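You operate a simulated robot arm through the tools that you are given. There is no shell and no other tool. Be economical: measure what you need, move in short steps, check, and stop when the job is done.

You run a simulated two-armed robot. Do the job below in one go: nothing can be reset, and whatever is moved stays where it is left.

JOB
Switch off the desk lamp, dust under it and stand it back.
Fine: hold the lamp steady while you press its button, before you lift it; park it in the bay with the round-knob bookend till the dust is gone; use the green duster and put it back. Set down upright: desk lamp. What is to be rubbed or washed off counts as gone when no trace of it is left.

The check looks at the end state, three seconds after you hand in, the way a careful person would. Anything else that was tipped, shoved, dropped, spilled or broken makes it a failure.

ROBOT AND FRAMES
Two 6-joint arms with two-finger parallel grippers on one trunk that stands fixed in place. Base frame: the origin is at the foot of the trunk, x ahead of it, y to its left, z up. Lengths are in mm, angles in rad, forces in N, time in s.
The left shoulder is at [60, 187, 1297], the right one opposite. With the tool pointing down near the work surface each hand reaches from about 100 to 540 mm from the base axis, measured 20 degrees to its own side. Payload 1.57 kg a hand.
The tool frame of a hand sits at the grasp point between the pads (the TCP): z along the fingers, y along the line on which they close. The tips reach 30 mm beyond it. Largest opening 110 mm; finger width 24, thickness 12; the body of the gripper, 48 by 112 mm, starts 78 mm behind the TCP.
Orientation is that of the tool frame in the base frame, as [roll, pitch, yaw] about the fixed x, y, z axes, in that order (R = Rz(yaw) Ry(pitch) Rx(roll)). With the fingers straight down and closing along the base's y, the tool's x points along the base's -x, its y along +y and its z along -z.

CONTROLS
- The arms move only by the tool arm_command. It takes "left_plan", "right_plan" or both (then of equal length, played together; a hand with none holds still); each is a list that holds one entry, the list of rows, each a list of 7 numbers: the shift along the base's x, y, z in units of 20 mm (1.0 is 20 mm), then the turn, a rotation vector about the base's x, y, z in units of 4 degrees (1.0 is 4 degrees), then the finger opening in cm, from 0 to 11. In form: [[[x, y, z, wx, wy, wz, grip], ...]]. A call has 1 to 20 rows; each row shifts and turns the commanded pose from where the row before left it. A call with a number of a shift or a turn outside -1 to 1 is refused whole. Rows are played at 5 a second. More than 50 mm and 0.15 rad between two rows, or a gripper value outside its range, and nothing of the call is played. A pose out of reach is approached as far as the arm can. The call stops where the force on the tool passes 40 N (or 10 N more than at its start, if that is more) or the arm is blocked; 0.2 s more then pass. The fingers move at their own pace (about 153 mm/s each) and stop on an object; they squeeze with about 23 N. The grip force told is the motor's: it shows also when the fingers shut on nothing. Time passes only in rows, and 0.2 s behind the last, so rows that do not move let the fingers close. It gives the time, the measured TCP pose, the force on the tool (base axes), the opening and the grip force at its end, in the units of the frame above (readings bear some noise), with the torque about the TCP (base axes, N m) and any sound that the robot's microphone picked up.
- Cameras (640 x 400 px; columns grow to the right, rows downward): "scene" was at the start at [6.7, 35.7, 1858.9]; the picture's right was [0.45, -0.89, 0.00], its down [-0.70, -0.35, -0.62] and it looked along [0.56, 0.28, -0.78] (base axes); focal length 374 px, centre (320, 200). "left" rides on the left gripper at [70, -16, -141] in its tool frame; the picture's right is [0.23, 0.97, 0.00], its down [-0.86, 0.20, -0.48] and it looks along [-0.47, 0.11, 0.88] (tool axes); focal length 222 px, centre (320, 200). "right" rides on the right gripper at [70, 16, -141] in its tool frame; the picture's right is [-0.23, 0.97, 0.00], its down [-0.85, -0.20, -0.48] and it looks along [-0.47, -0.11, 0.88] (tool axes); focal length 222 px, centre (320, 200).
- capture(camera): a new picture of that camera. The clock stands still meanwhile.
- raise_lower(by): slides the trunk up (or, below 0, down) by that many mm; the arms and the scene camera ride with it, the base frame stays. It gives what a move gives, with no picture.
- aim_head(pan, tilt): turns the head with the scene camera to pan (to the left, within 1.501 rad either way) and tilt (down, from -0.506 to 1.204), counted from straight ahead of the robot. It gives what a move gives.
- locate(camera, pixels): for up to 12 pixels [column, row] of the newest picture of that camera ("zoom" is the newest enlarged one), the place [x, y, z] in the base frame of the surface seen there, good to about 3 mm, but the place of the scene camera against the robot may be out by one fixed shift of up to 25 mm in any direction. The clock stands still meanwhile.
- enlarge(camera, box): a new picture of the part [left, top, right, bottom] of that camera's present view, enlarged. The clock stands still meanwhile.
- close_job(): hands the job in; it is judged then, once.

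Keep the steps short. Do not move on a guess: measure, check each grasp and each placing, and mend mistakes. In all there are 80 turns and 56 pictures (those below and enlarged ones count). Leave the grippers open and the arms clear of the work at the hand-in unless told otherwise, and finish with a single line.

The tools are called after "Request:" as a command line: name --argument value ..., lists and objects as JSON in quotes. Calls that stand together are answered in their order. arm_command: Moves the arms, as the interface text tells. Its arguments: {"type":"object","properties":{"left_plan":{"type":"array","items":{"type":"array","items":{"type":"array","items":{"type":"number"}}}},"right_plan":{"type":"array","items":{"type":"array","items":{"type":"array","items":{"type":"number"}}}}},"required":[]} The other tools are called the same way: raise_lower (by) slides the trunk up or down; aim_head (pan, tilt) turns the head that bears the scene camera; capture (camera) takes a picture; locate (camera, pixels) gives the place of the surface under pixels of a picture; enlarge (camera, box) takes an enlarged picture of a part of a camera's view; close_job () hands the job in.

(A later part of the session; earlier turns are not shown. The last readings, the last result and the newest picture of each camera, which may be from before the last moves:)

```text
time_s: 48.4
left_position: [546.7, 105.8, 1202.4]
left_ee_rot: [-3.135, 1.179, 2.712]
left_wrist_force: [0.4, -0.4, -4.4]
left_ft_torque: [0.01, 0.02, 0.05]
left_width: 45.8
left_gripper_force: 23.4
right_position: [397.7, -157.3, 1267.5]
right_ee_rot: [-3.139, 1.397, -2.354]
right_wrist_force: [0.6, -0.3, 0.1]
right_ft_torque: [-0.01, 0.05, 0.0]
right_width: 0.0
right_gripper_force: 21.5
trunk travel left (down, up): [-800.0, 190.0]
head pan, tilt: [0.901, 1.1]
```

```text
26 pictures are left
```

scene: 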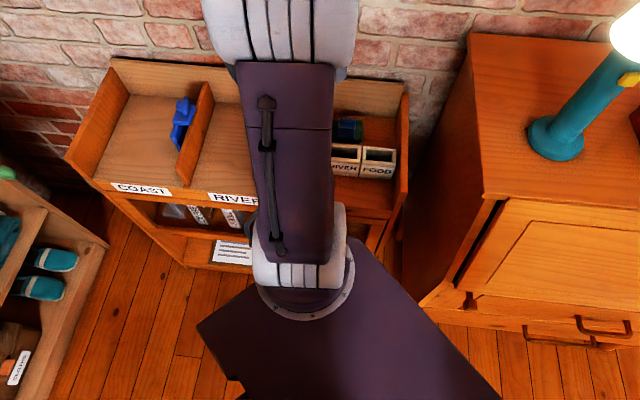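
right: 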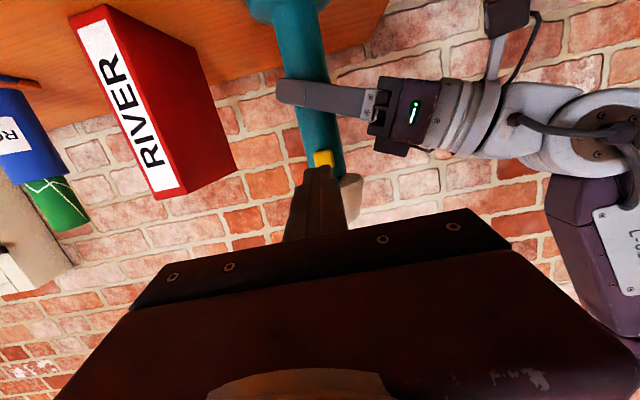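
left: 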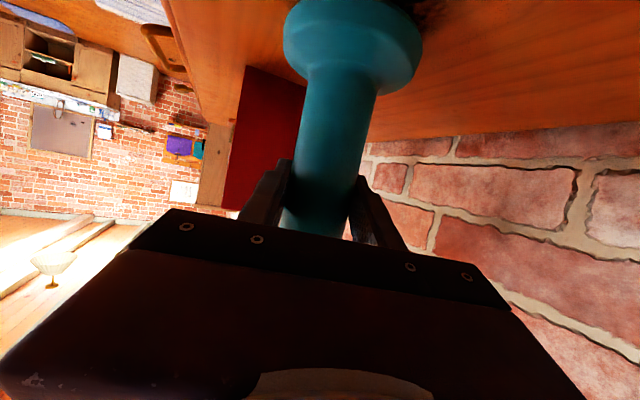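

The lamp is lifted and shows about 5 N, with no slip. I'll raise it 30 mm more and swing it along an arc clear of the wall towards the shelf, yawing as it goes.

Request:
arm_command --left_plan '[[[0, 0, 0.75, 0, 0, 0, 2], [0, 0, 0.75, 0, 0, 0, 2], [-0.233, 0.95, 0, 0, 0, 0.486, 2], [-0.233, 0.95, 0, 0, 0, 0.486, 2], [-0.233, 0.95, 0, 0, 0, 0.486, 2], [-0.233, 0.95, 0, 0, 0, 0.486, 2], [-0.233, 0.95, 0, 0, 0, 0.486, 2], [-0.233, 0.95, 0, 0, 0, 0.486, 2], [-0.233, 0.95, 0, 0, 0, 0.486, 2], [-0.233, 0.95, 0, 0, 0, 0.486, 2], [-0.233, 0.95, 0, 0, 0, 0.486, 2], [-0.233, 0.95, 0, 0, 0, 0.486, 2], [-0.233, 0.95, 0, 0, 0, 0.486, 2], [-0.233, 0.95, 0, 0, 0, 0.486, 2], [-0.517, 0.775, 0, 0, 0, 0.486, 2], [-0.517, 0.775, 0, 0, 0, 0.486, 2], [-0.517, 0.775, 0, 0, 0, 0.486, 2], [-0.517, 0.775, 0, 0, 0, 0.486, 2], [-0.517, 0.775, 0, 0, 0, 0.486, 2], [-0.517, 0.775, 0, 0, 0, 0.486, 2]]]'

```text
time_s: 52.6
left_position: [430.4, 426.9, 1233.6]
left_ee_rot: [-3.132, 1.182, -2.959]
left_wrist_force: [0.1, -0.6, -5.0]
left_ft_torque: [0.0, 0.03, -0.03]
left_width: 45.5
left_gripper_force: 23.2
right_position: [397.0, -155.5, 1268.7]
right_ee_rot: [-3.135, 1.397, -2.351]
right_wrist_force: [0.3, -0.4, 0.4]
right_ft_torque: [0.0, 0.02, -0.02]
right_width: 0.2
right_gripper_force: 21.2
trunk travel left (down, up): [-800.0, 190.0]
head pan, tilt: [0.901, 1.1]
```

That went exactly to plan. Next is the second half of the arc, to above the middle bay, followed by a look.

Request:
arm_command --left_plan '[[[-0.55, 0.708, 0, 0, 0, 0.486, 2], [-0.55, 0.708, 0, 0, 0, 0.486, 2], [-0.55, 0.708, 0, 0, 0, 0.486, 2], [-0.55, 0.708, 0, 0, 0, 0.486, 2], [-0.55, 0.708, 0, 0, 0, 0.486, 2], [-0.55, 0.708, 0, 0, 0, 0.486, 2], [-0.683, 0.608, 0, 0, 0, 0.486, 2], [-0.683, 0.608, 0, 0, 0, 0.486, 2], [-0.683, 0.608, 0, 0, 0, 0.486, 2], [-0.683, 0.608, 0, 0, 0, 0.486, 2], [-0.683, 0.608, 0, 0, 0, 0.486, 2], [-0.683, 0.608, 0, 0, 0, 0.486, 2], [-0.883, 0.417, 0, 0, 0, 0.486, 2], [-0.883, 0.417, 0, 0, 0, 0.486, 2], [-0.883, 0.417, 0, 0, 0, 0.486, 2], [-0.883, 0.417, 0, 0, 0, 0.486, 2], [-0.883, 0.417, 0, 0, 0, 0.486, 2], [-0.883, 0.417, 0, 0, 0, 0.486, 2]]]'

Request:
aim_head --pan 1.3 --tilt 1.0

Request:
capture --camera "scene"

Request:
capture --camera "left"

```text
time_s: 56.4
left_position: [172.9, 634.5, 1230.8]
left_ee_rot: [-3.128, 1.181, -2.349]
left_wrist_force: [-0.3, 0.1, -4.5]
left_ft_torque: [-0.01, 0.0, 0.01]
left_width: 45.8
left_gripper_force: 23.2
right_position: [396.5, -154.2, 1268.2]
right_ee_rot: [-3.134, 1.398, -2.347]
right_wrist_force: [0.4, 0.9, 0.0]
right_ft_torque: [0.0, -0.01, 0.01]
right_width: 0.2
right_gripper_force: 21.4
trunk travel left (down, up): [-800.0, 190.0]
head pan, tilt: [0.901, 1.1]
```

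```text
time_s: 57.3
left_position: [175.4, 634.7, 1232.7]
left_ee_rot: [-3.132, 1.181, -2.35]
left_wrist_force: [-0.8, -0.1, -4.4]
left_ft_torque: [0.03, 0.04, -0.02]
left_width: 45.7
left_gripper_force: 22.9
right_position: [397.1, -155.6, 1268.5]
right_ee_rot: [-3.137, 1.396, -2.35]
right_wrist_force: [-0.2, 0.2, 0.1]
right_ft_torque: [0.0, -0.05, -0.02]
right_width: 0.1
right_gripper_force: 21.0
trunk travel left (down, up): [-800.0, 190.0]
head pan, tilt: [1.3, 1.0]
```

```text
25 pictures are left
```

scene: 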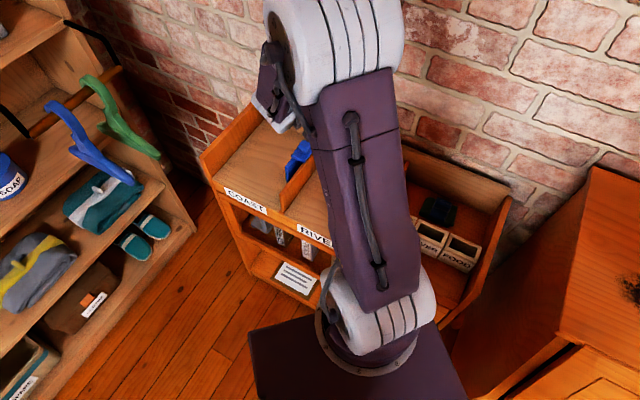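

```text
24 pictures are left
```

left: 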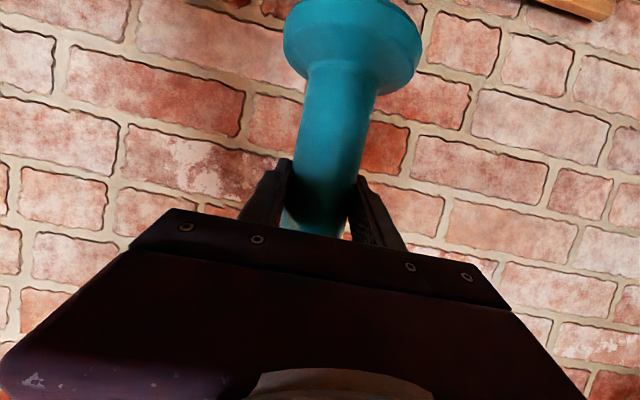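

The lamp hangs above the bay at u≈-325, midway between the divider and the green bookend. Before lowering the trunk about 330 mm, I'll check that the right arm is free to go down in front of the chest.

Request:
aim_head --pan -0.3 --tilt 0.95

Request:
capture --camera "scene"

```text
time_s: 58.9
left_position: [174.2, 633.7, 1233.5]
left_ee_rot: [-3.131, 1.181, -2.35]
left_wrist_force: [-0.3, -0.1, -3.8]
left_ft_torque: [0.02, 0.01, 0.0]
left_width: 45.5
left_gripper_force: 22.9
right_position: [396.8, -155.1, 1268.6]
right_ee_rot: [-3.137, 1.395, -2.35]
right_wrist_force: [0.1, -0.3, -0.1]
right_ft_torque: [0.01, 0.01, 0.03]
right_width: 0.2
right_gripper_force: 21.7
trunk travel left (down, up): [-800.0, 190.0]
head pan, tilt: [-0.3, 0.949]
```

```text
23 pictures are left
```

scene: 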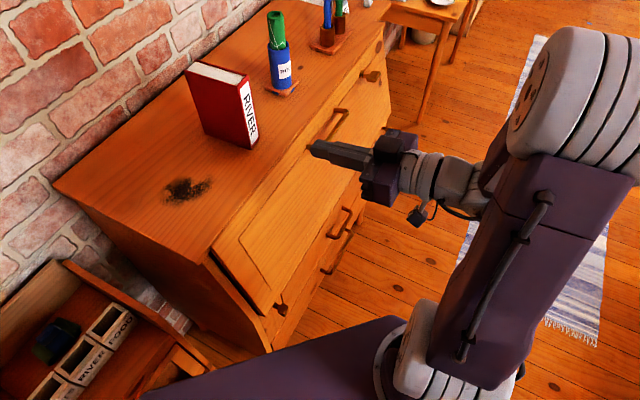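

I can see the dust patch at (185,190). The desk front slopes outward lower down, so I'll fold the right hand back to pointing down and retract it before going lower.

Request:
arm_command --right_plan '[[[0, 0, 0.3, -0.707, 0.707, 0, 0], [0, 0, 0.3, -0.707, 0.707, 0, 0], [0, 0, 0.3, -0.707, 0.707, 0, 0], [0, 0, 0.3, -0.707, 0.707, 0, 0], [0, 0, 0.3, -0.707, 0.707, 0, 0], [0, -0.2, 0.3, -0.707, 0.707, 0, 0], [-0.2, -0.2, 0.3, -0.707, 0.707, 0, 0], [-0.3, -0.3, 0.3, -0.707, 0.707, 0, 0], [-0.5, -0.3, 0.3, -0.707, 0.707, 0, 0], [-0.5, -0.3, 0.3, -0.707, 0.707, 0, 0], [-0.5, -0.3, 0.3, -0.707, 0.707, 0, 0], [-0.5, -0.3, 0.3, -0.707, 0.707, 0, 0], [-0.5, -0.3, 0.3, -0.707, 0.707, 0, 0], [-0.5, -0.3, 0.3, -0.707, 0.707, 0, 0], [-0.5, -0.3, 0.3, -0.707, 0.707, 0, 0], [-0.5, -0.3, 0, -0.707, 0.707, 0, 0], [-0.5, -0.3, 0, -0.707, 0.707, 0, 0], [-0.5, -0.3, 0, -0.707, 0.707, 0, 0], [-0.5, -0.3, 0, -0.707, 0.707, 0, 0], [-0.5, -0.3, 0, -0.707, 0.707, 0, 0]]]'

Request:
raise_lower --by -250

Request:
aim_head --pan 1.5 --tilt 0.85

Request:
capture --camera "scene"

```text
time_s: 63.1
left_position: [173.9, 635.0, 1232.6]
left_ee_rot: [-3.132, 1.182, -2.352]
left_wrist_force: [-0.4, -0.2, -4.5]
left_ft_torque: [-0.02, 0.01, 0.01]
left_width: 45.4
left_gripper_force: 22.8
right_position: [265.1, -242.8, 1357.8]
right_ee_rot: [3.141, -0.003, -2.355]
right_wrist_force: [1.1, -0.4, -0.7]
right_ft_torque: [0.01, -0.01, -0.04]
right_width: 0.0
right_gripper_force: 20.9
trunk travel left (down, up): [-800.0, 190.0]
head pan, tilt: [-0.3, 0.949]
```

```text
time_s: 65.7
left_position: [174.4, 633.4, 982.1]
left_ee_rot: [-3.13, 1.182, -2.352]
left_wrist_force: [0.6, -0.2, -4.3]
left_ft_torque: [0.01, 0.03, -0.01]
left_width: 45.5
left_gripper_force: 23.2
right_position: [264.7, -242.6, 1108.6]
right_ee_rot: [3.141, 0.001, -2.355]
right_wrist_force: [1.1, -0.3, 0.5]
right_ft_torque: [0.03, 0.02, -0.02]
right_width: 0.2
right_gripper_force: 21.3
trunk travel left (down, up): [-550.0, 440.0]
head pan, tilt: [-0.3, 0.949]
```

```text
time_s: 67.5
left_position: [173.0, 634.0, 982.8]
left_ee_rot: [-3.13, 1.181, -2.351]
left_wrist_force: [0.3, -0.4, -3.9]
left_ft_torque: [0.01, 0.0, -0.03]
left_width: 45.5
left_gripper_force: 22.9
right_position: [265.0, -242.5, 1108.8]
right_ee_rot: [3.141, 0.0, -2.356]
right_wrist_force: [0.4, 0.4, 0.5]
right_ft_torque: [-0.01, 0.02, 0.04]
right_width: 0.0
right_gripper_force: 21.7
trunk travel left (down, up): [-550.0, 440.0]
head pan, tilt: [1.499, 0.85]
```

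```text
22 pictures are left
```

scene: 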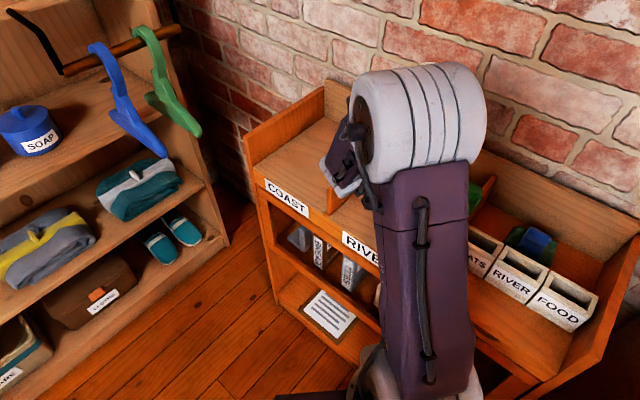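

Request:
capture --camera "left"

```text
21 pictures are left
```

left: 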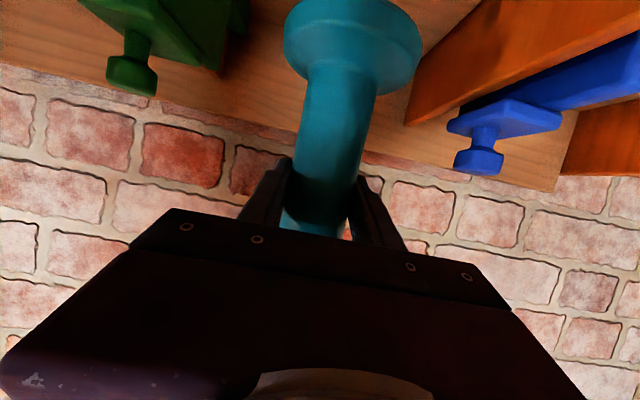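

Here the lamp base is between the green bookend on the left and the divider on the right. I'll measure the clearances.

Request:
locate --camera "left" --pixels '[[195, 55], [130, 75], [225, 20], [405, 125], [500, 5], [440, 100], [350, 8], [290, 40], [415, 60], [255, 100], [380, 145], [250, 60]]'

```text
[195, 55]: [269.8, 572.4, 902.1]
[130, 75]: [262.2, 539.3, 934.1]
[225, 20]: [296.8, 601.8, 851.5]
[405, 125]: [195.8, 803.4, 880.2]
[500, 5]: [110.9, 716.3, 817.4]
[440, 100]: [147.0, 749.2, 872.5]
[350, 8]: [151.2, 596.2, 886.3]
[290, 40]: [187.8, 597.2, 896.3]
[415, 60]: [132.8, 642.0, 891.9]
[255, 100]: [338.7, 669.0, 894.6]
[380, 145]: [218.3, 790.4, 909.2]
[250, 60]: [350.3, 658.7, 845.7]
```

Clearances are good on both sides: bookend at u=-214, divider at -427, lamp at -326. I'll lower the trunk 72 mm, then creep down with the arm until the base touches.

Request:
raise_lower --by -72

Request:
arm_command --left_plan '[[[0, 0, -0.1, 0, 0, 0, 2], [0, 0, -0.1, 0, 0, 0, 2], [0, 0, -0.1, 0, 0, 0, 2]]]'

```text
time_s: 68.6
left_position: [173.4, 635.3, 909.8]
left_ee_rot: [-3.131, 1.181, -2.351]
left_wrist_force: [0.4, 0.2, -2.7]
left_ft_torque: [-0.02, 0.0, 0.0]
left_width: 45.5
left_gripper_force: 23.0
right_position: [264.8, -242.2, 1036.3]
right_ee_rot: [3.14, 0.0, -2.358]
right_wrist_force: [0.2, 0.5, 0.1]
right_ft_torque: [0.01, 0.02, 0.05]
right_width: 0.0
right_gripper_force: 21.4
trunk travel left (down, up): [-478.0, 512.0]
head pan, tilt: [1.499, 0.85]
```

```text
time_s: 69.4
left_position: [172.9, 634.9, 904.3]
left_ee_rot: [-3.13, 1.18, -2.348]
left_wrist_force: [-0.1, -0.4, -4.2]
left_ft_torque: [0.0, -0.01, -0.01]
left_width: 45.6
left_gripper_force: 22.6
right_position: [266.8, -243.2, 1037.4]
right_ee_rot: [-3.141, 0.0, -2.356]
right_wrist_force: [0.0, 0.0, -0.3]
right_ft_torque: [0.0, 0.02, 0.03]
right_width: 0.1
right_gripper_force: 21.3
trunk travel left (down, up): [-478.0, 512.0]
head pan, tilt: [1.499, 0.85]
```

Request:
arm_command --left_plan '[[[0, 0, -0.07, 0, 0, 0, 2], [0, 0, -0.07, 0, 0, 0, 2], [0, 0, -0.07, 0, 0, 0, 2]]]'

```text
time_s: 70.2
left_position: [174.4, 633.6, 904.4]
left_ee_rot: [-3.137, 1.186, -2.357]
left_wrist_force: [1.1, 2.7, 10.7]
left_ft_torque: [-0.19, 0.19, -0.04]
left_width: 45.7
left_gripper_force: 23.3
right_position: [265.0, -244.1, 1036.2]
right_ee_rot: [3.141, 0.003, -2.354]
right_wrist_force: [0.2, 0.2, 1.1]
right_ft_torque: [0.04, -0.01, 0.0]
right_width: 0.0
right_gripper_force: 21.6
trunk travel left (down, up): [-478.0, 512.0]
head pan, tilt: [1.499, 0.85]
```

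The base has touched at z≈903.5. I'll ease 2 mm off the pressure and open the fingers to 80 mm.

Request:
arm_command --left_plan '[[[0, 0, 0.1, 0, 0, 0, 2], [0, 0, 0.03, 0, 0, 0, 2], [0, 0, 0, 0, 0, 0, 4.8], [0, 0, 0, 0, 0, 0, 6], [0, 0, 0, 0, 0, 0, 8], [0, 0, 0, 0, 0, 0, 8]]]'

Request:
capture --camera "left"

```text
time_s: 71.6
left_position: [174.2, 635.6, 904.2]
left_ee_rot: [-3.132, 1.185, -2.351]
left_wrist_force: [0.3, -0.1, -0.3]
left_ft_torque: [0.01, 0.01, -0.01]
left_width: 79.9
left_gripper_force: 0.0
right_position: [264.0, -244.3, 1035.8]
right_ee_rot: [3.141, 0.001, -2.355]
right_wrist_force: [0.2, -0.5, 0.9]
right_ft_torque: [-0.01, 0.02, -0.01]
right_width: 0.2
right_gripper_force: 20.6
trunk travel left (down, up): [-478.0, 512.0]
head pan, tilt: [1.499, 0.85]
```

```text
20 pictures are left
```

left: 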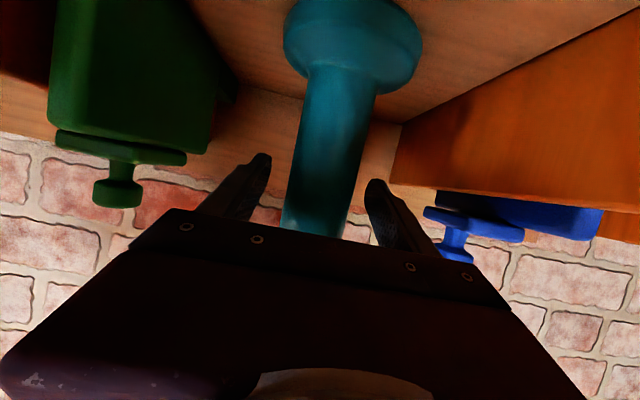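

The lamp stands free and upright. I'll back off 120 mm along the approach line and raise the trunk so the hand clears the shelf.

Request:
arm_command --left_plan '[[[-0.7, -0.7, 0, 0, 0, 0, 8], [-0.7, -0.7, 0, 0, 0, 0, 8], [-0.7, -0.7, 0, 0, 0, 0, 8], [-0.7, -0.7, 0, 0, 0, 0, 8], [-0.7, -0.7, 0, 0, 0, 0, 8], [-0.7, -0.7, 0, 0, 0, 0, 8]]]'

Request:
raise_lower --by 220

```text
time_s: 73.0
left_position: [89.9, 548.4, 903.1]
left_ee_rot: [-3.133, 1.183, -2.353]
left_wrist_force: [0.1, 0.5, 0.5]
left_ft_torque: [-0.01, 0.01, 0.01]
left_width: 80.1
left_gripper_force: 0.0
right_position: [265.9, -243.3, 1035.8]
right_ee_rot: [-3.14, 0.003, -2.356]
right_wrist_force: [0.0, -0.2, 1.0]
right_ft_torque: [0.04, -0.01, -0.02]
right_width: 0.1
right_gripper_force: 21.2
trunk travel left (down, up): [-478.0, 512.0]
head pan, tilt: [1.499, 0.85]
```

```text
time_s: 75.3
left_position: [89.6, 548.6, 1122.4]
left_ee_rot: [-3.134, 1.183, -2.352]
left_wrist_force: [-2.3, 0.5, -0.2]
left_ft_torque: [0.0, -0.01, -0.02]
left_width: 80.2
left_gripper_force: 0.0
right_position: [265.6, -242.5, 1256.7]
right_ee_rot: [3.141, 0.001, -2.355]
right_wrist_force: [0.3, 0.4, -0.1]
right_ft_torque: [0.0, -0.01, 0.01]
right_width: 0.0
right_gripper_force: 21.3
trunk travel left (down, up): [-698.0, 292.0]
head pan, tilt: [1.499, 0.85]
```

Now I'll turn the hand back to pointing down, tool x towards the robot, while moving over to the cloths in the right bay.

Request:
arm_command --left_plan '[[[0.9, -0.25, 0, -0.707, 0.707, 0, 8], [0.9, -0.25, 0, -0.707, 0.707, 0, 8], [0.9, -0.25, 0, -0.707, 0.707, 0, 8], [0.9, -0.25, 0, -0.707, 0.707, 0, 8], [0.9, -0.25, 0, -0.707, 0.707, 0, 8], [0.9, -0.25, 0, -0.707, 0.707, 0, 8], [0.9, -0.25, 0, -0.707, 0.707, 0, 8], [0.9, -0.25, 0, -0.707, 0.707, 0, 8], [0.9, -0.25, 0, -0.707, 0.707, 0, 8], [0.9, -0.25, 0, -0.707, 0.707, 0, 8], [0.9, -0.25, 0, -0.707, 0.707, 0, 8], [0.9, -0.25, 0, -0.707, 0.707, 0, 8], [0.9, -0.25, 0, -0.707, 0.707, 0, 8], [0.9, -0.25, 0, -0.707, 0.707, 0, 8], [0.9, -0.25, 0, -0.707, 0.707, 0, 8], [0.9, -0.25, 0, -0.707, 0.707, 0, 8], [0.9, -0.25, 0, -0.67, 0.67, 0, 8]]]'

Request:
raise_lower --by -100

Request:
capture --camera "left"

```text
time_s: 79.0
left_position: [397.4, 464.3, 1122.4]
left_ee_rot: [-3.139, -0.004, -2.355]
left_wrist_force: [0.1, -0.1, 0.6]
left_ft_torque: [0.01, -0.03, -0.04]
left_width: 80.2
left_gripper_force: 0.1
right_position: [266.0, -242.5, 1257.4]
right_ee_rot: [3.141, 0.0, -2.356]
right_wrist_force: [0.6, -0.4, 0.3]
right_ft_torque: [-0.03, 0.03, -0.04]
right_width: 0.0
right_gripper_force: 21.3
trunk travel left (down, up): [-698.0, 292.0]
head pan, tilt: [1.499, 0.85]
```

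```text
time_s: 80.3
left_position: [396.0, 463.9, 1022.6]
left_ee_rot: [-3.137, 0.001, -2.355]
left_wrist_force: [-0.4, 0.0, 0.8]
left_ft_torque: [-0.03, 0.0, 0.04]
left_width: 79.7
left_gripper_force: 0.0
right_position: [265.1, -243.4, 1156.8]
right_ee_rot: [-3.14, -0.001, -2.356]
right_wrist_force: [0.1, -0.2, -0.3]
right_ft_torque: [0.02, -0.05, 0.0]
right_width: 0.0
right_gripper_force: 21.5
trunk travel left (down, up): [-598.0, 392.0]
head pan, tilt: [1.499, 0.85]
```

```text
19 pictures are left
```

left: 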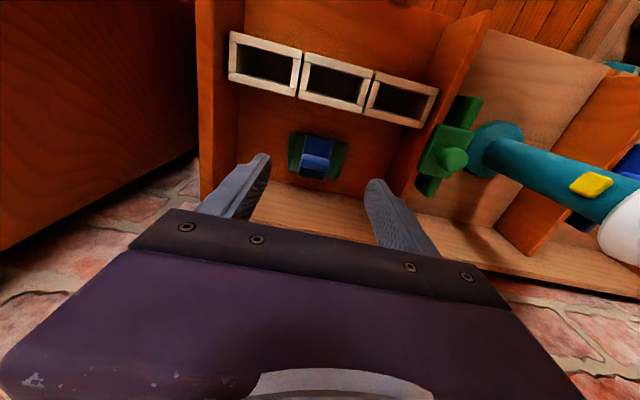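

The lamp is standing well in its bay. I'll zoom in on the cloths at (317,157) and measure them.

Request:
enlarge --camera "left" --box '[270, 110, 370, 210]'

Request:
locate --camera "left" --pixels '[[318, 163], [305, 160], [330, 165], [318, 145], [317, 174], [293, 150], [342, 155], [292, 135], [318, 120], [270, 150], [370, 160], [318, 210]]'

```text
4.00 times, centred on (320, 160) of left
```

zoom: 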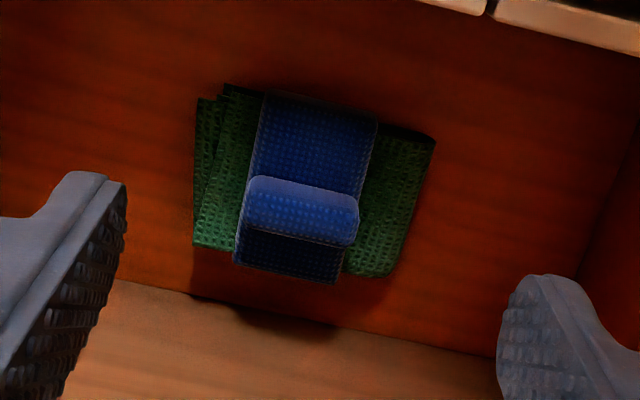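

```text
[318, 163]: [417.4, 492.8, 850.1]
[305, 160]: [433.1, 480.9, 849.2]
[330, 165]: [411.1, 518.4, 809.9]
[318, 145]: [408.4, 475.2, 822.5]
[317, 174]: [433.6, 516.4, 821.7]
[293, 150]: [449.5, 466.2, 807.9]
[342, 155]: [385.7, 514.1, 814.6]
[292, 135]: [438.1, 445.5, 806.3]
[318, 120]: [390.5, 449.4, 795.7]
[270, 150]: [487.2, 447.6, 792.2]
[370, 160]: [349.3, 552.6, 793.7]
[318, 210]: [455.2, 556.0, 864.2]
```

The blue cloth has a ridge centred at about (420,490), top z 850, about 46 mm long along the closing line. It lies on the green cloth (top z≈811). I'll measure the bay's right wall for free space and move over the ridge.

Request:
locate --camera "left" --pixels '[[215, 60], [240, 130], [235, 110], [205, 100], [400, 180], [420, 150], [250, 85], [400, 110], [225, 150], [275, 180], [360, 190]]'

Request:
arm_command --left_plan '[[[0.6, 0.65, 0, 0, 0, 0, 8], [0.6, 0.65, 0, 0, 0, 0, 8]]]'

Request:
raise_lower --by -120

Request:
capture --camera "left"

```text
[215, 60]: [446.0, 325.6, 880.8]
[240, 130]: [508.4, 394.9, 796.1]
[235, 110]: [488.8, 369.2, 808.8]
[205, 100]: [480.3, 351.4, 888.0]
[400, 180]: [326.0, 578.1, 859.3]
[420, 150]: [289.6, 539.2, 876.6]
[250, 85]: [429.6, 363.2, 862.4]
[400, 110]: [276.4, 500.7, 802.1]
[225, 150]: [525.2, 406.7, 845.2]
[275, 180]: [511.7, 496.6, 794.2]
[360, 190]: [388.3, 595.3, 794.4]
```

```text
time_s: 80.9
left_position: [419.7, 491.5, 1024.0]
left_ee_rot: [-3.138, 0.0, -2.356]
left_wrist_force: [0.0, -0.5, 0.8]
left_ft_torque: [-0.01, -0.01, -0.01]
left_width: 80.1
left_gripper_force: 0.1
right_position: [266.7, -242.3, 1156.7]
right_ee_rot: [3.141, 0.0, -2.355]
right_wrist_force: [-0.3, 0.0, -0.1]
right_ft_torque: [0.0, 0.01, -0.01]
right_width: 0.0
right_gripper_force: 21.4
trunk travel left (down, up): [-598.0, 392.0]
head pan, tilt: [1.499, 0.85]
```

```text
time_s: 82.4
left_position: [419.3, 491.0, 902.2]
left_ee_rot: [-3.137, -0.002, -2.355]
left_wrist_force: [0.8, 0.7, -0.1]
left_ft_torque: [-0.01, -0.01, -0.01]
left_width: 79.8
left_gripper_force: 0.0
right_position: [265.4, -244.0, 1035.9]
right_ee_rot: [-3.139, 0.0, -2.355]
right_wrist_force: [0.5, -0.6, 0.4]
right_ft_torque: [0.0, 0.02, -0.01]
right_width: 0.0
right_gripper_force: 21.3
trunk travel left (down, up): [-478.0, 512.0]
head pan, tilt: [1.499, 0.85]
```

```text
17 pictures are left
```

left: 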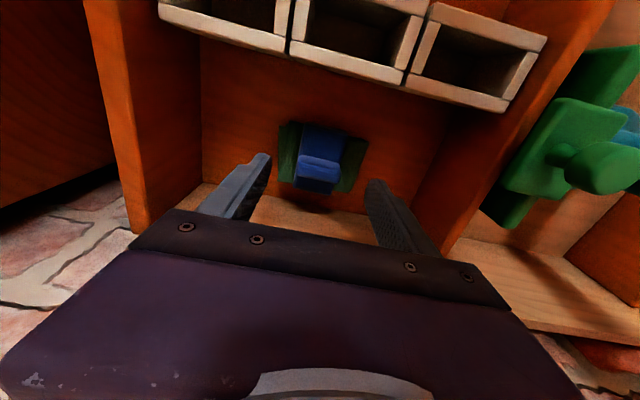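

The ridge is centred between the fingers at column 318. I'll lower 45 mm and close gently on it.

Request:
arm_command --left_plan '[[[0, 0, -0.75, 0, 0, 0, 8], [0, 0, -0.75, 0, 0, 0, 8], [0, 0, -0.7, 0, 0, 0, 8], [0, 0, 0, 0, 0, 0, 6], [0, 0, 0, 0, 0, 0, 5], [0, 0, 0, 0, 0, 0, 4.2], [0, 0, 0, 0, 0, 0, 3.5], [0, 0, 0, 0, 0, 0, 3]]]'

Request:
capture --camera "left"

```text
time_s: 84.2
left_position: [419.8, 490.4, 858.8]
left_ee_rot: [-3.138, -0.001, -2.354]
left_wrist_force: [-0.1, 0.8, -0.3]
left_ft_torque: [-0.03, 0.0, 0.0]
left_width: 43.5
left_gripper_force: 23.6
right_position: [265.1, -242.4, 1037.0]
right_ee_rot: [-3.141, 0.0, -2.355]
right_wrist_force: [0.4, -0.3, 0.5]
right_ft_torque: [-0.03, 0.01, -0.02]
right_width: 0.0
right_gripper_force: 20.9
trunk travel left (down, up): [-478.0, 512.0]
head pan, tilt: [1.499, 0.85]
```

```text
16 pictures are left
```

left: 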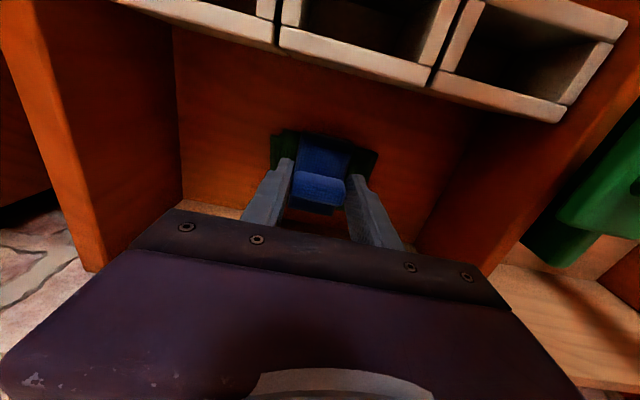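

The blue cloth's ridge is gripped at 43.5 mm. I'll lift it and carry it 88 mm to the right, towards the bay's free floor, then check.

Request:
arm_command --left_plan '[[[0, 0, 1, 0, 0, 0, 3], [0, 0, 1, 0, 0, 0, 3], [0.78, -0.78, 0, 0, 0, 0, 3], [0.78, -0.78, 0, 0, 0, 0, 3], [0.78, -0.78, 0, 0, 0, 0, 3], [0.78, -0.78, 0, 0, 0, 0, 3]]]'

Request:
capture --camera "left"

```text
time_s: 85.6
left_position: [478.4, 431.2, 898.8]
left_ee_rot: [-3.138, -0.002, -2.353]
left_wrist_force: [-8.0, 5.9, -1.3]
left_ft_torque: [0.39, 0.41, -0.22]
left_width: 43.4
left_gripper_force: 22.5
right_position: [263.8, -240.8, 1037.0]
right_ee_rot: [-3.138, 0.0, -2.354]
right_wrist_force: [0.0, -0.4, 0.5]
right_ft_torque: [-0.02, -0.01, 0.02]
right_width: 0.1
right_gripper_force: 21.6
trunk travel left (down, up): [-478.0, 512.0]
head pan, tilt: [1.499, 0.85]
```

```text
15 pictures are left
```

left: 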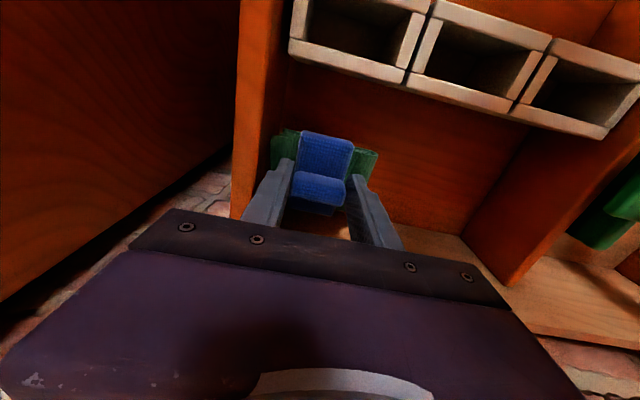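

The green cloth came up with the blue, so they are one duster with a blue grip. Its edge is pushing on the right wall at about 10 N. I'll move straight back, then lift and inspect.

Request:
arm_command --left_plan '[[[-0.75, 0.75, 0, 0, 0, 0, 3], [-0.75, 0.75, 0, 0, 0, 0, 3], [-0.75, 0.75, 0, 0, 0, 0, 3], [-0.75, 0.75, 0, 0, 0, 0, 3], [0, 0, 1, 0, 0, 0, 3]]]'

Request:
enlarge --camera "left" --box '[220, 100, 420, 240]'

```text
time_s: 86.8
left_position: [422.4, 488.2, 918.4]
left_ee_rot: [-3.134, -0.001, -2.355]
left_wrist_force: [0.0, 0.4, -0.6]
left_ft_torque: [0.0, 0.02, 0.0]
left_width: 43.3
left_gripper_force: 22.7
right_position: [265.1, -242.3, 1036.4]
right_ee_rot: [3.141, 0.001, -2.357]
right_wrist_force: [1.0, 0.7, -0.6]
right_ft_torque: [0.03, 0.02, -0.01]
right_width: 0.0
right_gripper_force: 21.5
trunk travel left (down, up): [-478.0, 512.0]
head pan, tilt: [1.499, 0.85]
```

```text
2.86 times, centred on (320, 170) of left
```

zoom: 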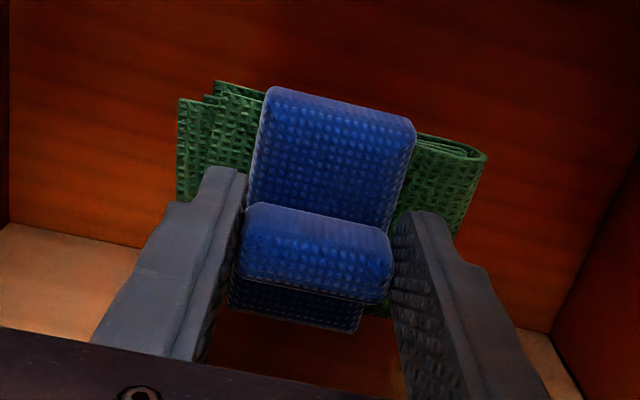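

This is the green duster with its blue grip, held firmly at 43 mm. The bay under it is empty. I'll raise the trunk and carry it over the dusty patch.

Request:
raise_lower --by 410

Request:
arm_command --left_plan '[[[0.31, -0.96, -0.2, 0, 0, -0.5625, 3], [0.31, -0.96, -0.2, 0, 0, -0.5625, 3], [0.31, -0.96, -0.2, 0, 0, -0.5625, 3], [0.31, -0.96, -0.2, 0, 0, -0.5625, 3], [0.31, -0.96, -0.2, 0, 0, -0.5625, 3], [0.31, -0.96, -0.2, 0, 0, -0.5625, 3], [0.31, -0.96, -0.2, 0, 0, -0.5625, 3], [0.31, -0.96, -0.2, 0, 0, -0.5625, 3], [0.31, -0.96, -0.2, 0, 0, -0.5625, 3], [0.31, -0.96, -0.2, 0, 0, -0.5625, 3], [0.31, -0.96, -0.2, 0, 0, -0.5625, 3], [0.31, -0.96, -0.2, 0, 0, -0.5625, 3], [0.31, -0.96, -0.2, 0, 0, -0.5625, 3], [0.31, -0.96, -0.2, 0, 0, -0.5625, 3], [0.31, -0.96, -0.2, 0, 0, -0.5625, 3], [0.31, -0.96, -0.2, 0, 0, -0.5625, 3], [0.31, -0.96, -0.2, 0, 0, -0.5625, 3], [0.31, -0.96, -0.2, 0, 0, -0.5625, 3], [0.31, -0.96, -0.2, 0, 0, -0.5625, 3], [0.31, -0.96, -0.2, 0, 0, -0.5625, 3]]]'

Request:
aim_head --pan 0.15 --tilt 1.0

Request:
capture --camera "scene"

Request:
capture --camera "left"

```text
refused: 410 is not a number from -400 to 400
```

```text
time_s: 88.2
left_position: [446.8, 391.1, 899.3]
left_ee_rot: [3.122, 0.0, -2.57]
left_wrist_force: [-31.1, 27.2, 7.4]
left_ft_torque: [0.71, 0.82, 0.82]
left_width: 59.0
left_gripper_force: 16.6
right_position: [260.4, -242.3, 1037.9]
right_ee_rot: [-3.137, 0.002, -2.358]
right_wrist_force: [0.4, -0.5, -0.8]
right_ft_torque: [0.05, -0.01, -0.02]
right_width: 0.1
right_gripper_force: 20.5
trunk travel left (down, up): [-478.0, 512.0]
head pan, tilt: [1.499, 0.85]
stopped in row 6 (left hand): the force on the tool passed its limit at 61 N (the readings are from after the stop); the commanded pose is now the measured one
```

```text
time_s: 89.7
left_position: [447.2, 390.3, 899.7]
left_ee_rot: [3.126, 0.004, -2.571]
left_wrist_force: [-33.6, 24.9, 6.2]
left_ft_torque: [0.76, 0.81, 0.58]
left_width: 58.9
left_gripper_force: 16.0
right_position: [260.0, -240.9, 1037.8]
right_ee_rot: [-3.134, 0.001, -2.357]
right_wrist_force: [-0.2, 0.6, 0.6]
right_ft_torque: [-0.03, -0.01, 0.01]
right_width: 0.0
right_gripper_force: 21.2
trunk travel left (down, up): [-478.0, 512.0]
head pan, tilt: [0.15, 1.0]
```

```text
13 pictures are left
```

scene: 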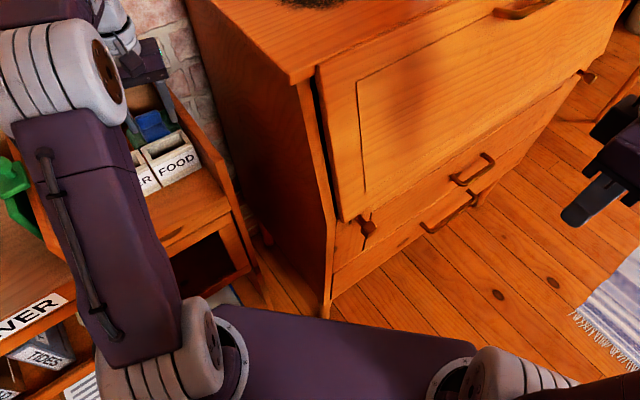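

```text
12 pictures are left
```

left: 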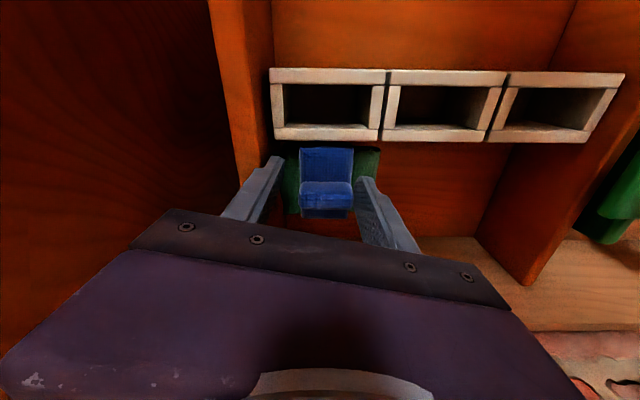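

The trunk raise was refused because its limit is 400, and I had sent the arm move in the same batch. The duster and fingers ran into the right shelf wall as a result. I'll back away from the wall along the reaction force and check the grip.

Request:
arm_command --left_plan '[[[-0.3, 0.3, 0, 0, 0, 0, 3], [-0.4, 0.4, 0, 0, 0, 0, 3], [-0.7, 0.7, 0, 0, 0, 0, 3], [0, 0, 0, 0, 0, 0, 3]]]'

Request:
capture --camera "left"

```text
time_s: 90.7
left_position: [425.4, 414.2, 896.3]
left_ee_rot: [3.132, 0.001, -2.573]
left_wrist_force: [0.6, 0.5, -1.5]
left_ft_torque: [0.0, 0.03, 0.0]
left_width: 44.5
left_gripper_force: 22.9
right_position: [265.8, -243.6, 1036.2]
right_ee_rot: [-3.141, -0.001, -2.356]
right_wrist_force: [-0.2, 0.1, 0.3]
right_ft_torque: [0.02, 0.01, 0.01]
right_width: 0.0
right_gripper_force: 20.8
trunk travel left (down, up): [-478.0, 512.0]
head pan, tilt: [0.15, 1.0]
```

```text
11 pictures are left
```

left: 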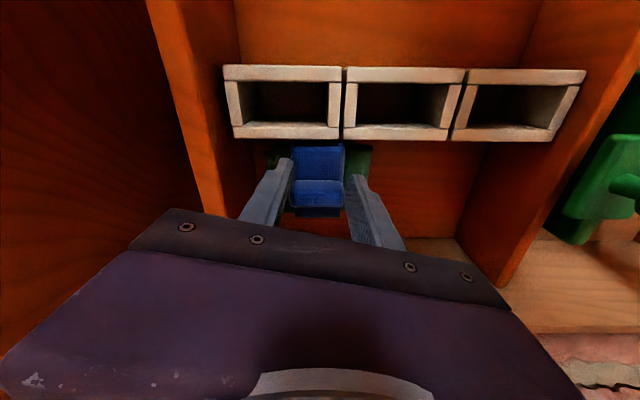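

The grip is back at 44.5 mm with the duster still square in it, and the boxes look unmoved. I'll go straight up 380 mm now and verify before any sideways move.

Request:
raise_lower --by 380

Request:
capture --camera "left"

Request:
locate --camera "left" --pixels '[[318, 190], [318, 165], [293, 150], [365, 150], [360, 165], [280, 155]]'

```text
time_s: 94.3
left_position: [426.7, 413.8, 1277.3]
left_ee_rot: [3.131, 0.002, -2.574]
left_wrist_force: [0.0, 0.2, -0.9]
left_ft_torque: [-0.01, -0.01, -0.03]
left_width: 44.4
left_gripper_force: 22.6
right_position: [264.2, -243.4, 1415.9]
right_ee_rot: [3.142, 0.0, -2.359]
right_wrist_force: [0.1, 0.0, -0.6]
right_ft_torque: [0.01, -0.03, -0.01]
right_width: 0.1
right_gripper_force: 21.1
trunk travel left (down, up): [-858.0, 132.0]
head pan, tilt: [0.15, 1.0]
```

```text
10 pictures are left
```

left: 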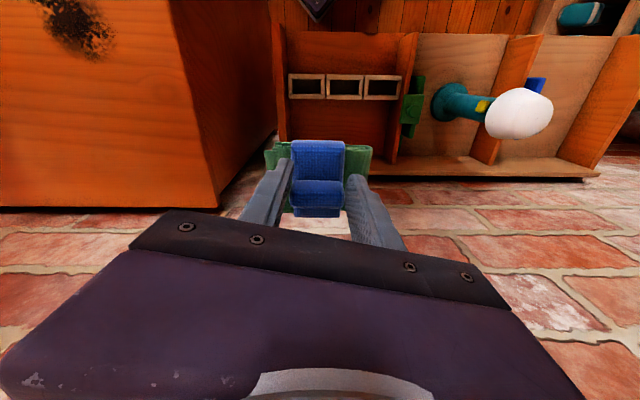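

```text
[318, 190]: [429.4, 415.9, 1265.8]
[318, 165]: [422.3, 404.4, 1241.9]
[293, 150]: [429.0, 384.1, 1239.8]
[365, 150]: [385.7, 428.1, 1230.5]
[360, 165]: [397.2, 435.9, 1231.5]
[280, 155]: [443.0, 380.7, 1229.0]
```

All is well: the duster is held, and the lamp and boxes are in place. I can see the dust at the top left, so I'll measure it.

Request:
locate --camera "left" --pixels '[[75, 25], [45, 10], [100, 50], [112, 40], [60, 40], [95, 5], [70, 2], [110, 20], [35, 2], [150, 60]]'

Request:
arm_command --left_plan '[[[0.38, -0.97, 0, 0, 0, -0.5, 3], [0.38, -0.97, 0, 0, 0, -0.5, 3], [0.38, -0.97, 0, 0, 0, -0.5, 3], [0.38, -0.97, 0, 0, 0, -0.5, 3], [0.38, -0.97, 0, 0, 0, -0.5, 3], [0.38, -0.97, 0, 0, 0, -0.5, 3], [0.38, -0.97, 0, 0, 0, -0.5, 3], [0.38, -0.97, 0, 0, 0, -0.5, 3], [0.38, -0.97, 0, 0, 0, -0.5, 3], [0.38, -0.97, 0, 0, 0, -0.5, 3], [0.38, -0.97, 0, 0, 0, -0.5, 3], [0.38, -0.97, 0, 0, 0, -0.5, 3], [0.38, -0.97, 0, 0, 0, -0.5, 3], [0.38, -0.97, 0, 0, 0, -0.5, 3], [0.38, -0.97, 0, 0, 0, -0.5, 3], [0.3, -0.9, 0, 0, 0, -0.5, 3]]]'

```text
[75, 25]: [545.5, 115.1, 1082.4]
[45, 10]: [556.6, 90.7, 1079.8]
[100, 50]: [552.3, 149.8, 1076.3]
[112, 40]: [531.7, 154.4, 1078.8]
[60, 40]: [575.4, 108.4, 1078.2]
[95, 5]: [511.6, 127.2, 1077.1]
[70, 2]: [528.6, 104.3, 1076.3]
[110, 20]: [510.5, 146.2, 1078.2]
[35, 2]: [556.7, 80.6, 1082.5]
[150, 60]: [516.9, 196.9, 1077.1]
```

```text
time_s: 97.7
left_position: [547.0, 103.8, 1277.0]
left_ee_rot: [3.13, 0.0, -3.131]
left_wrist_force: [1.0, -0.7, -0.8]
left_ft_torque: [0.03, 0.01, 0.0]
left_width: 44.7
left_gripper_force: 23.0
right_position: [266.0, -245.0, 1417.0]
right_ee_rot: [-3.141, 0.0, -2.359]
right_wrist_force: [0.6, 0.0, -0.3]
right_ft_torque: [0.01, 0.03, 0.01]
right_width: 0.0
right_gripper_force: 20.7
trunk travel left (down, up): [-858.0, 132.0]
head pan, tilt: [0.15, 1.0]
```

The chest top is at z 1078 and the dust spans roughly x 505–580, y 78–155. I'll lower the duster to just above it and creep to contact.

Request:
arm_command --left_plan '[[[0, 0, -1, 0, 0, 0, 3], [0, 0, -1, 0, 0, 0, 3], [0, 0, -1, 0, 0, 0, 3], [0, 0, -1, 0, 0, 0, 3], [0, 0, -1, 0, 0, 0, 3], [0, 0, -1, 0, 0, 0, 3], [0, 0, -0.2, 0, 0, 0, 3], [0, 0, -0.1, 0, 0, 0, 3], [0, 0, -0.1, 0, 0, 0, 3]]]'

```text
time_s: 99.7
left_position: [545.9, 104.4, 1150.1]
left_ee_rot: [3.131, 0.001, -3.132]
left_wrist_force: [-0.2, 0.8, -1.1]
left_ft_torque: [0.04, 0.0, 0.0]
left_width: 44.3
left_gripper_force: 23.2
right_position: [264.7, -243.7, 1416.6]
right_ee_rot: [-3.141, 0.0, -2.358]
right_wrist_force: [-0.7, 0.0, -0.2]
right_ft_torque: [-0.04, 0.04, 0.02]
right_width: 0.0
right_gripper_force: 20.8
trunk travel left (down, up): [-858.0, 132.0]
head pan, tilt: [0.15, 1.0]
```

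Request:
arm_command --left_plan '[[[0, 0, -0.1, 0, 0, 0, 3], [0, 0, -0.1, 0, 0, 0, 3], [0, 0, -0.1, 0, 0, 0, 3]]]'

```text
time_s: 100.5
left_position: [546.0, 105.2, 1144.9]
left_ee_rot: [3.132, 0.003, -3.13]
left_wrist_force: [1.7, 0.7, 5.7]
left_ft_torque: [-0.26, -0.02, 0.05]
left_width: 44.3
left_gripper_force: 22.8
right_position: [264.0, -244.7, 1416.4]
right_ee_rot: [3.14, 0.002, -2.358]
right_wrist_force: [0.4, 0.1, 0.7]
right_ft_torque: [0.0, 0.02, 0.0]
right_width: 0.1
right_gripper_force: 21.2
trunk travel left (down, up): [-858.0, 132.0]
head pan, tilt: [0.15, 1.0]
```

Contact is at z 1145 with about 6 N. I'll wipe in a serpentine of strokes over the patch.

Request:
arm_command --left_plan '[[[-0.65, -0.5, -0.05, 0, 0, 0, 3], [-0.65, -0.5, 0, 0, 0, 0, 3], [0, 0.75, 0, 0, 0, 0, 3], [0, 0.75, 0, 0, 0, 0, 3], [0, 0.75, 0, 0, 0, 0, 3], [0, 0.75, 0, 0, 0, 0, 3], [0.625, 0, 0, 0, 0, 0, 3], [0.625, 0, 0, 0, 0, 0, 3], [0, -0.75, 0, 0, 0, 0, 3], [0, -0.75, 0, 0, 0, 0, 3], [0, -0.75, 0, 0, 0, 0, 3], [0, -0.75, 0, 0, 0, 0, 3], [0.625, 0, 0, 0, 0, 0, 3], [0.625, 0, 0, 0, 0, 0, 3], [0, 0.75, 0, 0, 0, 0, 3], [0, 0.75, 0, 0, 0, 0, 3], [0, 0.75, 0, 0, 0, 0, 3], [0, 0.75, 0, 0, 0, 0, 3], [-0.65, -1, 0, 0, 0, 0, 3], [-0.65, -0.75, 0, 0, 0, 0, 3]]]'

```text
time_s: 104.7
left_position: [542.3, 110.8, 1143.0]
left_ee_rot: [3.13, 0.004, -3.13]
left_wrist_force: [2.7, 6.1, 13.8]
left_ft_torque: [-0.3, -0.35, 0.22]
left_width: 44.2
left_gripper_force: 22.8
right_position: [263.0, -243.6, 1416.6]
right_ee_rot: [-3.14, 0.001, -2.356]
right_wrist_force: [0.6, 0.4, 0.1]
right_ft_torque: [0.03, -0.03, 0.0]
right_width: 0.0
right_gripper_force: 21.2
trunk travel left (down, up): [-858.0, 132.0]
head pan, tilt: [0.15, 1.0]
```

The force is a steady 14 N or so. I'll do a second pass with crosswise strokes, then lift off and move aside to look.

Request:
arm_command --left_plan '[[[-0.8, -0.8, 0, 0, 0, 0, 3], [-0.7, -0.8, 0, 0, 0, 0, 3], [1, 0, 0, 0, 0, 0, 3], [1, 0, 0, 0, 0, 0, 3], [1, 0, 0, 0, 0, 0, 3], [0, 1, 0, 0, 0, 0, 3], [0, 0.6, 0, 0, 0, 0, 3], [-1, 0, 0, 0, 0, 0, 3], [-1, 0, 0, 0, 0, 0, 3], [-1, 0, 0, 0, 0, 0, 3], [0, 1, 0, 0, 0, 0, 3], [0, 0.6, 0, 0, 0, 0, 3], [1, 0, 0, 0, 0, 0, 3], [1, 0, 0, 0, 0, 0, 3], [1, 0, 0, 0, 0, 0, 3], [-1, -0.5, 0, 0, 0, 0, 3], [0, 0, 1, 0, 0, 0, 3], [0, 0, 1, 0, 0, 0, 3], [0, 0, 1, 0, 0, 0, 3], [0, 0, 1, 0, 0, 0, 3]]]'

Request:
arm_command --left_plan '[[[-0.3, 1, 0, 0, 0, 0, 3], [-0.3, 1, 0, 0, 0, 0, 3], [-0.3, 1, 0, 0, 0, 0, 3], [-0.3, 1, 0, 0, 0, 0, 3], [-0.3, 1, 0, 0, 0, 0, 3], [-0.3, 1, 0, 0, 0, 0, 3], [-0.3, 1, 0, 0, 0, 0, 3], [-0.3, 1, 0, 0, 0, 0, 3]]]'

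Request:
aim_head --pan 0.1 --tilt 0.9

Request:
capture --camera "scene"

```text
time_s: 108.9
left_position: [554.4, 131.3, 1223.2]
left_ee_rot: [3.132, 0.002, -3.13]
left_wrist_force: [-0.6, -0.3, -0.8]
left_ft_torque: [0.06, -0.01, 0.02]
left_width: 44.0
left_gripper_force: 23.2
right_position: [264.5, -244.4, 1416.3]
right_ee_rot: [3.141, 0.0, -2.359]
right_wrist_force: [0.2, -0.1, 0.2]
right_ft_torque: [0.01, 0.0, 0.0]
right_width: 0.1
right_gripper_force: 21.6
trunk travel left (down, up): [-858.0, 132.0]
head pan, tilt: [0.15, 1.0]
```

```text
time_s: 110.7
left_position: [507.8, 293.8, 1221.7]
left_ee_rot: [3.132, 0.002, -3.131]
left_wrist_force: [-0.1, -0.1, -1.2]
left_ft_torque: [0.0, 0.05, 0.0]
left_width: 44.0
left_gripper_force: 22.8
right_position: [264.4, -243.2, 1416.7]
right_ee_rot: [-3.142, -0.001, -2.359]
right_wrist_force: [0.2, 0.4, -0.4]
right_ft_torque: [-0.01, 0.01, 0.02]
right_width: 0.0
right_gripper_force: 21.4
trunk travel left (down, up): [-858.0, 132.0]
head pan, tilt: [0.15, 1.0]
```

```text
time_s: 111.4
left_position: [506.5, 292.3, 1222.8]
left_ee_rot: [3.131, 0.0, -3.132]
left_wrist_force: [1.1, 0.8, -0.6]
left_ft_torque: [-0.01, 0.02, 0.0]
left_width: 44.0
left_gripper_force: 22.8
right_position: [264.2, -244.1, 1415.4]
right_ee_rot: [3.14, 0.0, -2.359]
right_wrist_force: [0.2, -0.2, -0.2]
right_ft_torque: [0.0, 0.0, 0.02]
right_width: 0.0
right_gripper_force: 20.9
trunk travel left (down, up): [-858.0, 132.0]
head pan, tilt: [0.099, 0.901]
```

```text
9 pictures are left
```

scene: 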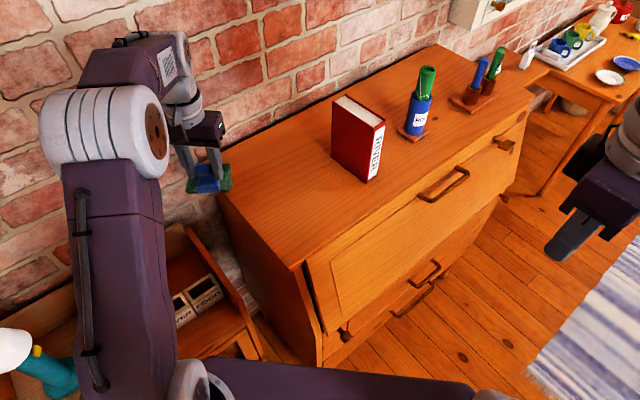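

The patch looks clean. I'll check closely, since no trace may remain.

Request:
enlarge --camera "scene" --box '[225, 130, 385, 260]'

```text
3.08 times, centred on (305, 195) of scene
```

zoom: 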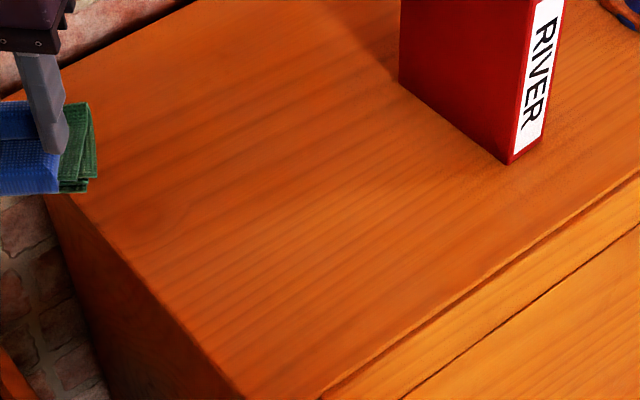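

The surface is spotless. I'll return the duster above its bay, with the yaw set so the cloth is aligned as it was, and only then lower.

Request:
arm_command --left_plan '[[[-0.395, 0.895, 0, 0, 0, 0.727, 3], [-0.395, 0.895, 0, 0, 0, 0.727, 3], [-0.395, 0.895, 0, 0, 0, 0.727, 3], [-0.395, 0.895, 0, 0, 0, 0.727, 3], [-0.395, 0.895, 0, 0, 0, 0.727, 3], [-0.395, 0.895, 0, 0, 0, 0.727, 3], [-0.395, 0.895, 0, 0, 0, 0.727, 3], [-0.395, 0.895, 0, 0, 0, 0.727, 3], [-0.395, 0.895, 0, 0, 0, 0.727, 3], [-0.395, 0.895, 0, 0, 0, 0.727, 3], [-0.395, 0.895, 0, 0, 0, 0.727, 3]]]'

```text
time_s: 113.8
left_position: [419.0, 490.0, 1223.0]
left_ee_rot: [3.132, 0.002, -2.571]
left_wrist_force: [-0.5, 0.3, -1.9]
left_ft_torque: [-0.03, 0.0, -0.01]
left_width: 43.8
left_gripper_force: 23.2
right_position: [265.5, -242.5, 1416.1]
right_ee_rot: [-3.14, 0.0, -2.357]
right_wrist_force: [-0.3, 0.7, -0.8]
right_ft_torque: [-0.03, -0.02, 0.0]
right_width: 0.1
right_gripper_force: 21.5
trunk travel left (down, up): [-858.0, 132.0]
head pan, tilt: [0.099, 0.901]
```

It's over its old spot at (419,490). I'll lower the trunk 280 mm and look before the last bit.

Request:
raise_lower --by -280

Request:
capture --camera "left"

```text
time_s: 116.6
left_position: [417.8, 488.4, 942.9]
left_ee_rot: [3.131, 0.002, -2.572]
left_wrist_force: [-0.3, -0.6, -0.5]
left_ft_torque: [0.0, 0.02, 0.03]
left_width: 44.0
left_gripper_force: 23.3
right_position: [263.9, -243.3, 1136.5]
right_ee_rot: [3.141, -0.002, -2.357]
right_wrist_force: [0.3, -0.2, 0.7]
right_ft_torque: [-0.01, -0.02, -0.02]
right_width: 0.0
right_gripper_force: 21.5
trunk travel left (down, up): [-578.0, 412.0]
head pan, tilt: [0.099, 0.901]
```

```text
7 pictures are left
```

left: 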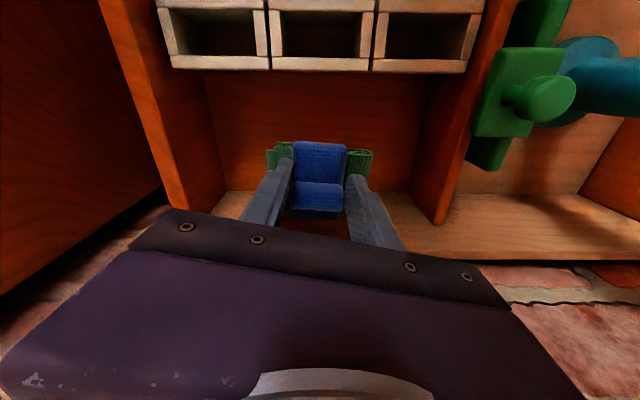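

It's aligned with the shelf, with space all round. I'll lower it to the floor of the bay.

Request:
arm_command --left_plan '[[[0, 0, -1, 0, 0, 0, 3], [0, 0, -1, 0, 0, 0, 3], [0, 0, -1, 0, 0, 0, 3], [0, 0, -0.6, 0, 0, 0, 3], [0, 0, -0.1, 0, 0, 0, 3], [0, 0, -0.1, 0, 0, 0, 3], [0, 0, -0.1, 0, 0, 0, 3]]]'

```text
time_s: 118.2
left_position: [419.0, 490.0, 864.1]
left_ee_rot: [3.13, 0.003, -2.573]
left_wrist_force: [0.1, 0.5, -0.8]
left_ft_torque: [-0.02, 0.01, 0.01]
left_width: 43.7
left_gripper_force: 23.3
right_position: [265.4, -243.5, 1135.4]
right_ee_rot: [-3.141, -0.001, -2.359]
right_wrist_force: [0.4, 0.5, -0.2]
right_ft_torque: [-0.01, 0.0, -0.03]
right_width: 0.0
right_gripper_force: 21.0
trunk travel left (down, up): [-578.0, 412.0]
head pan, tilt: [0.099, 0.901]
```

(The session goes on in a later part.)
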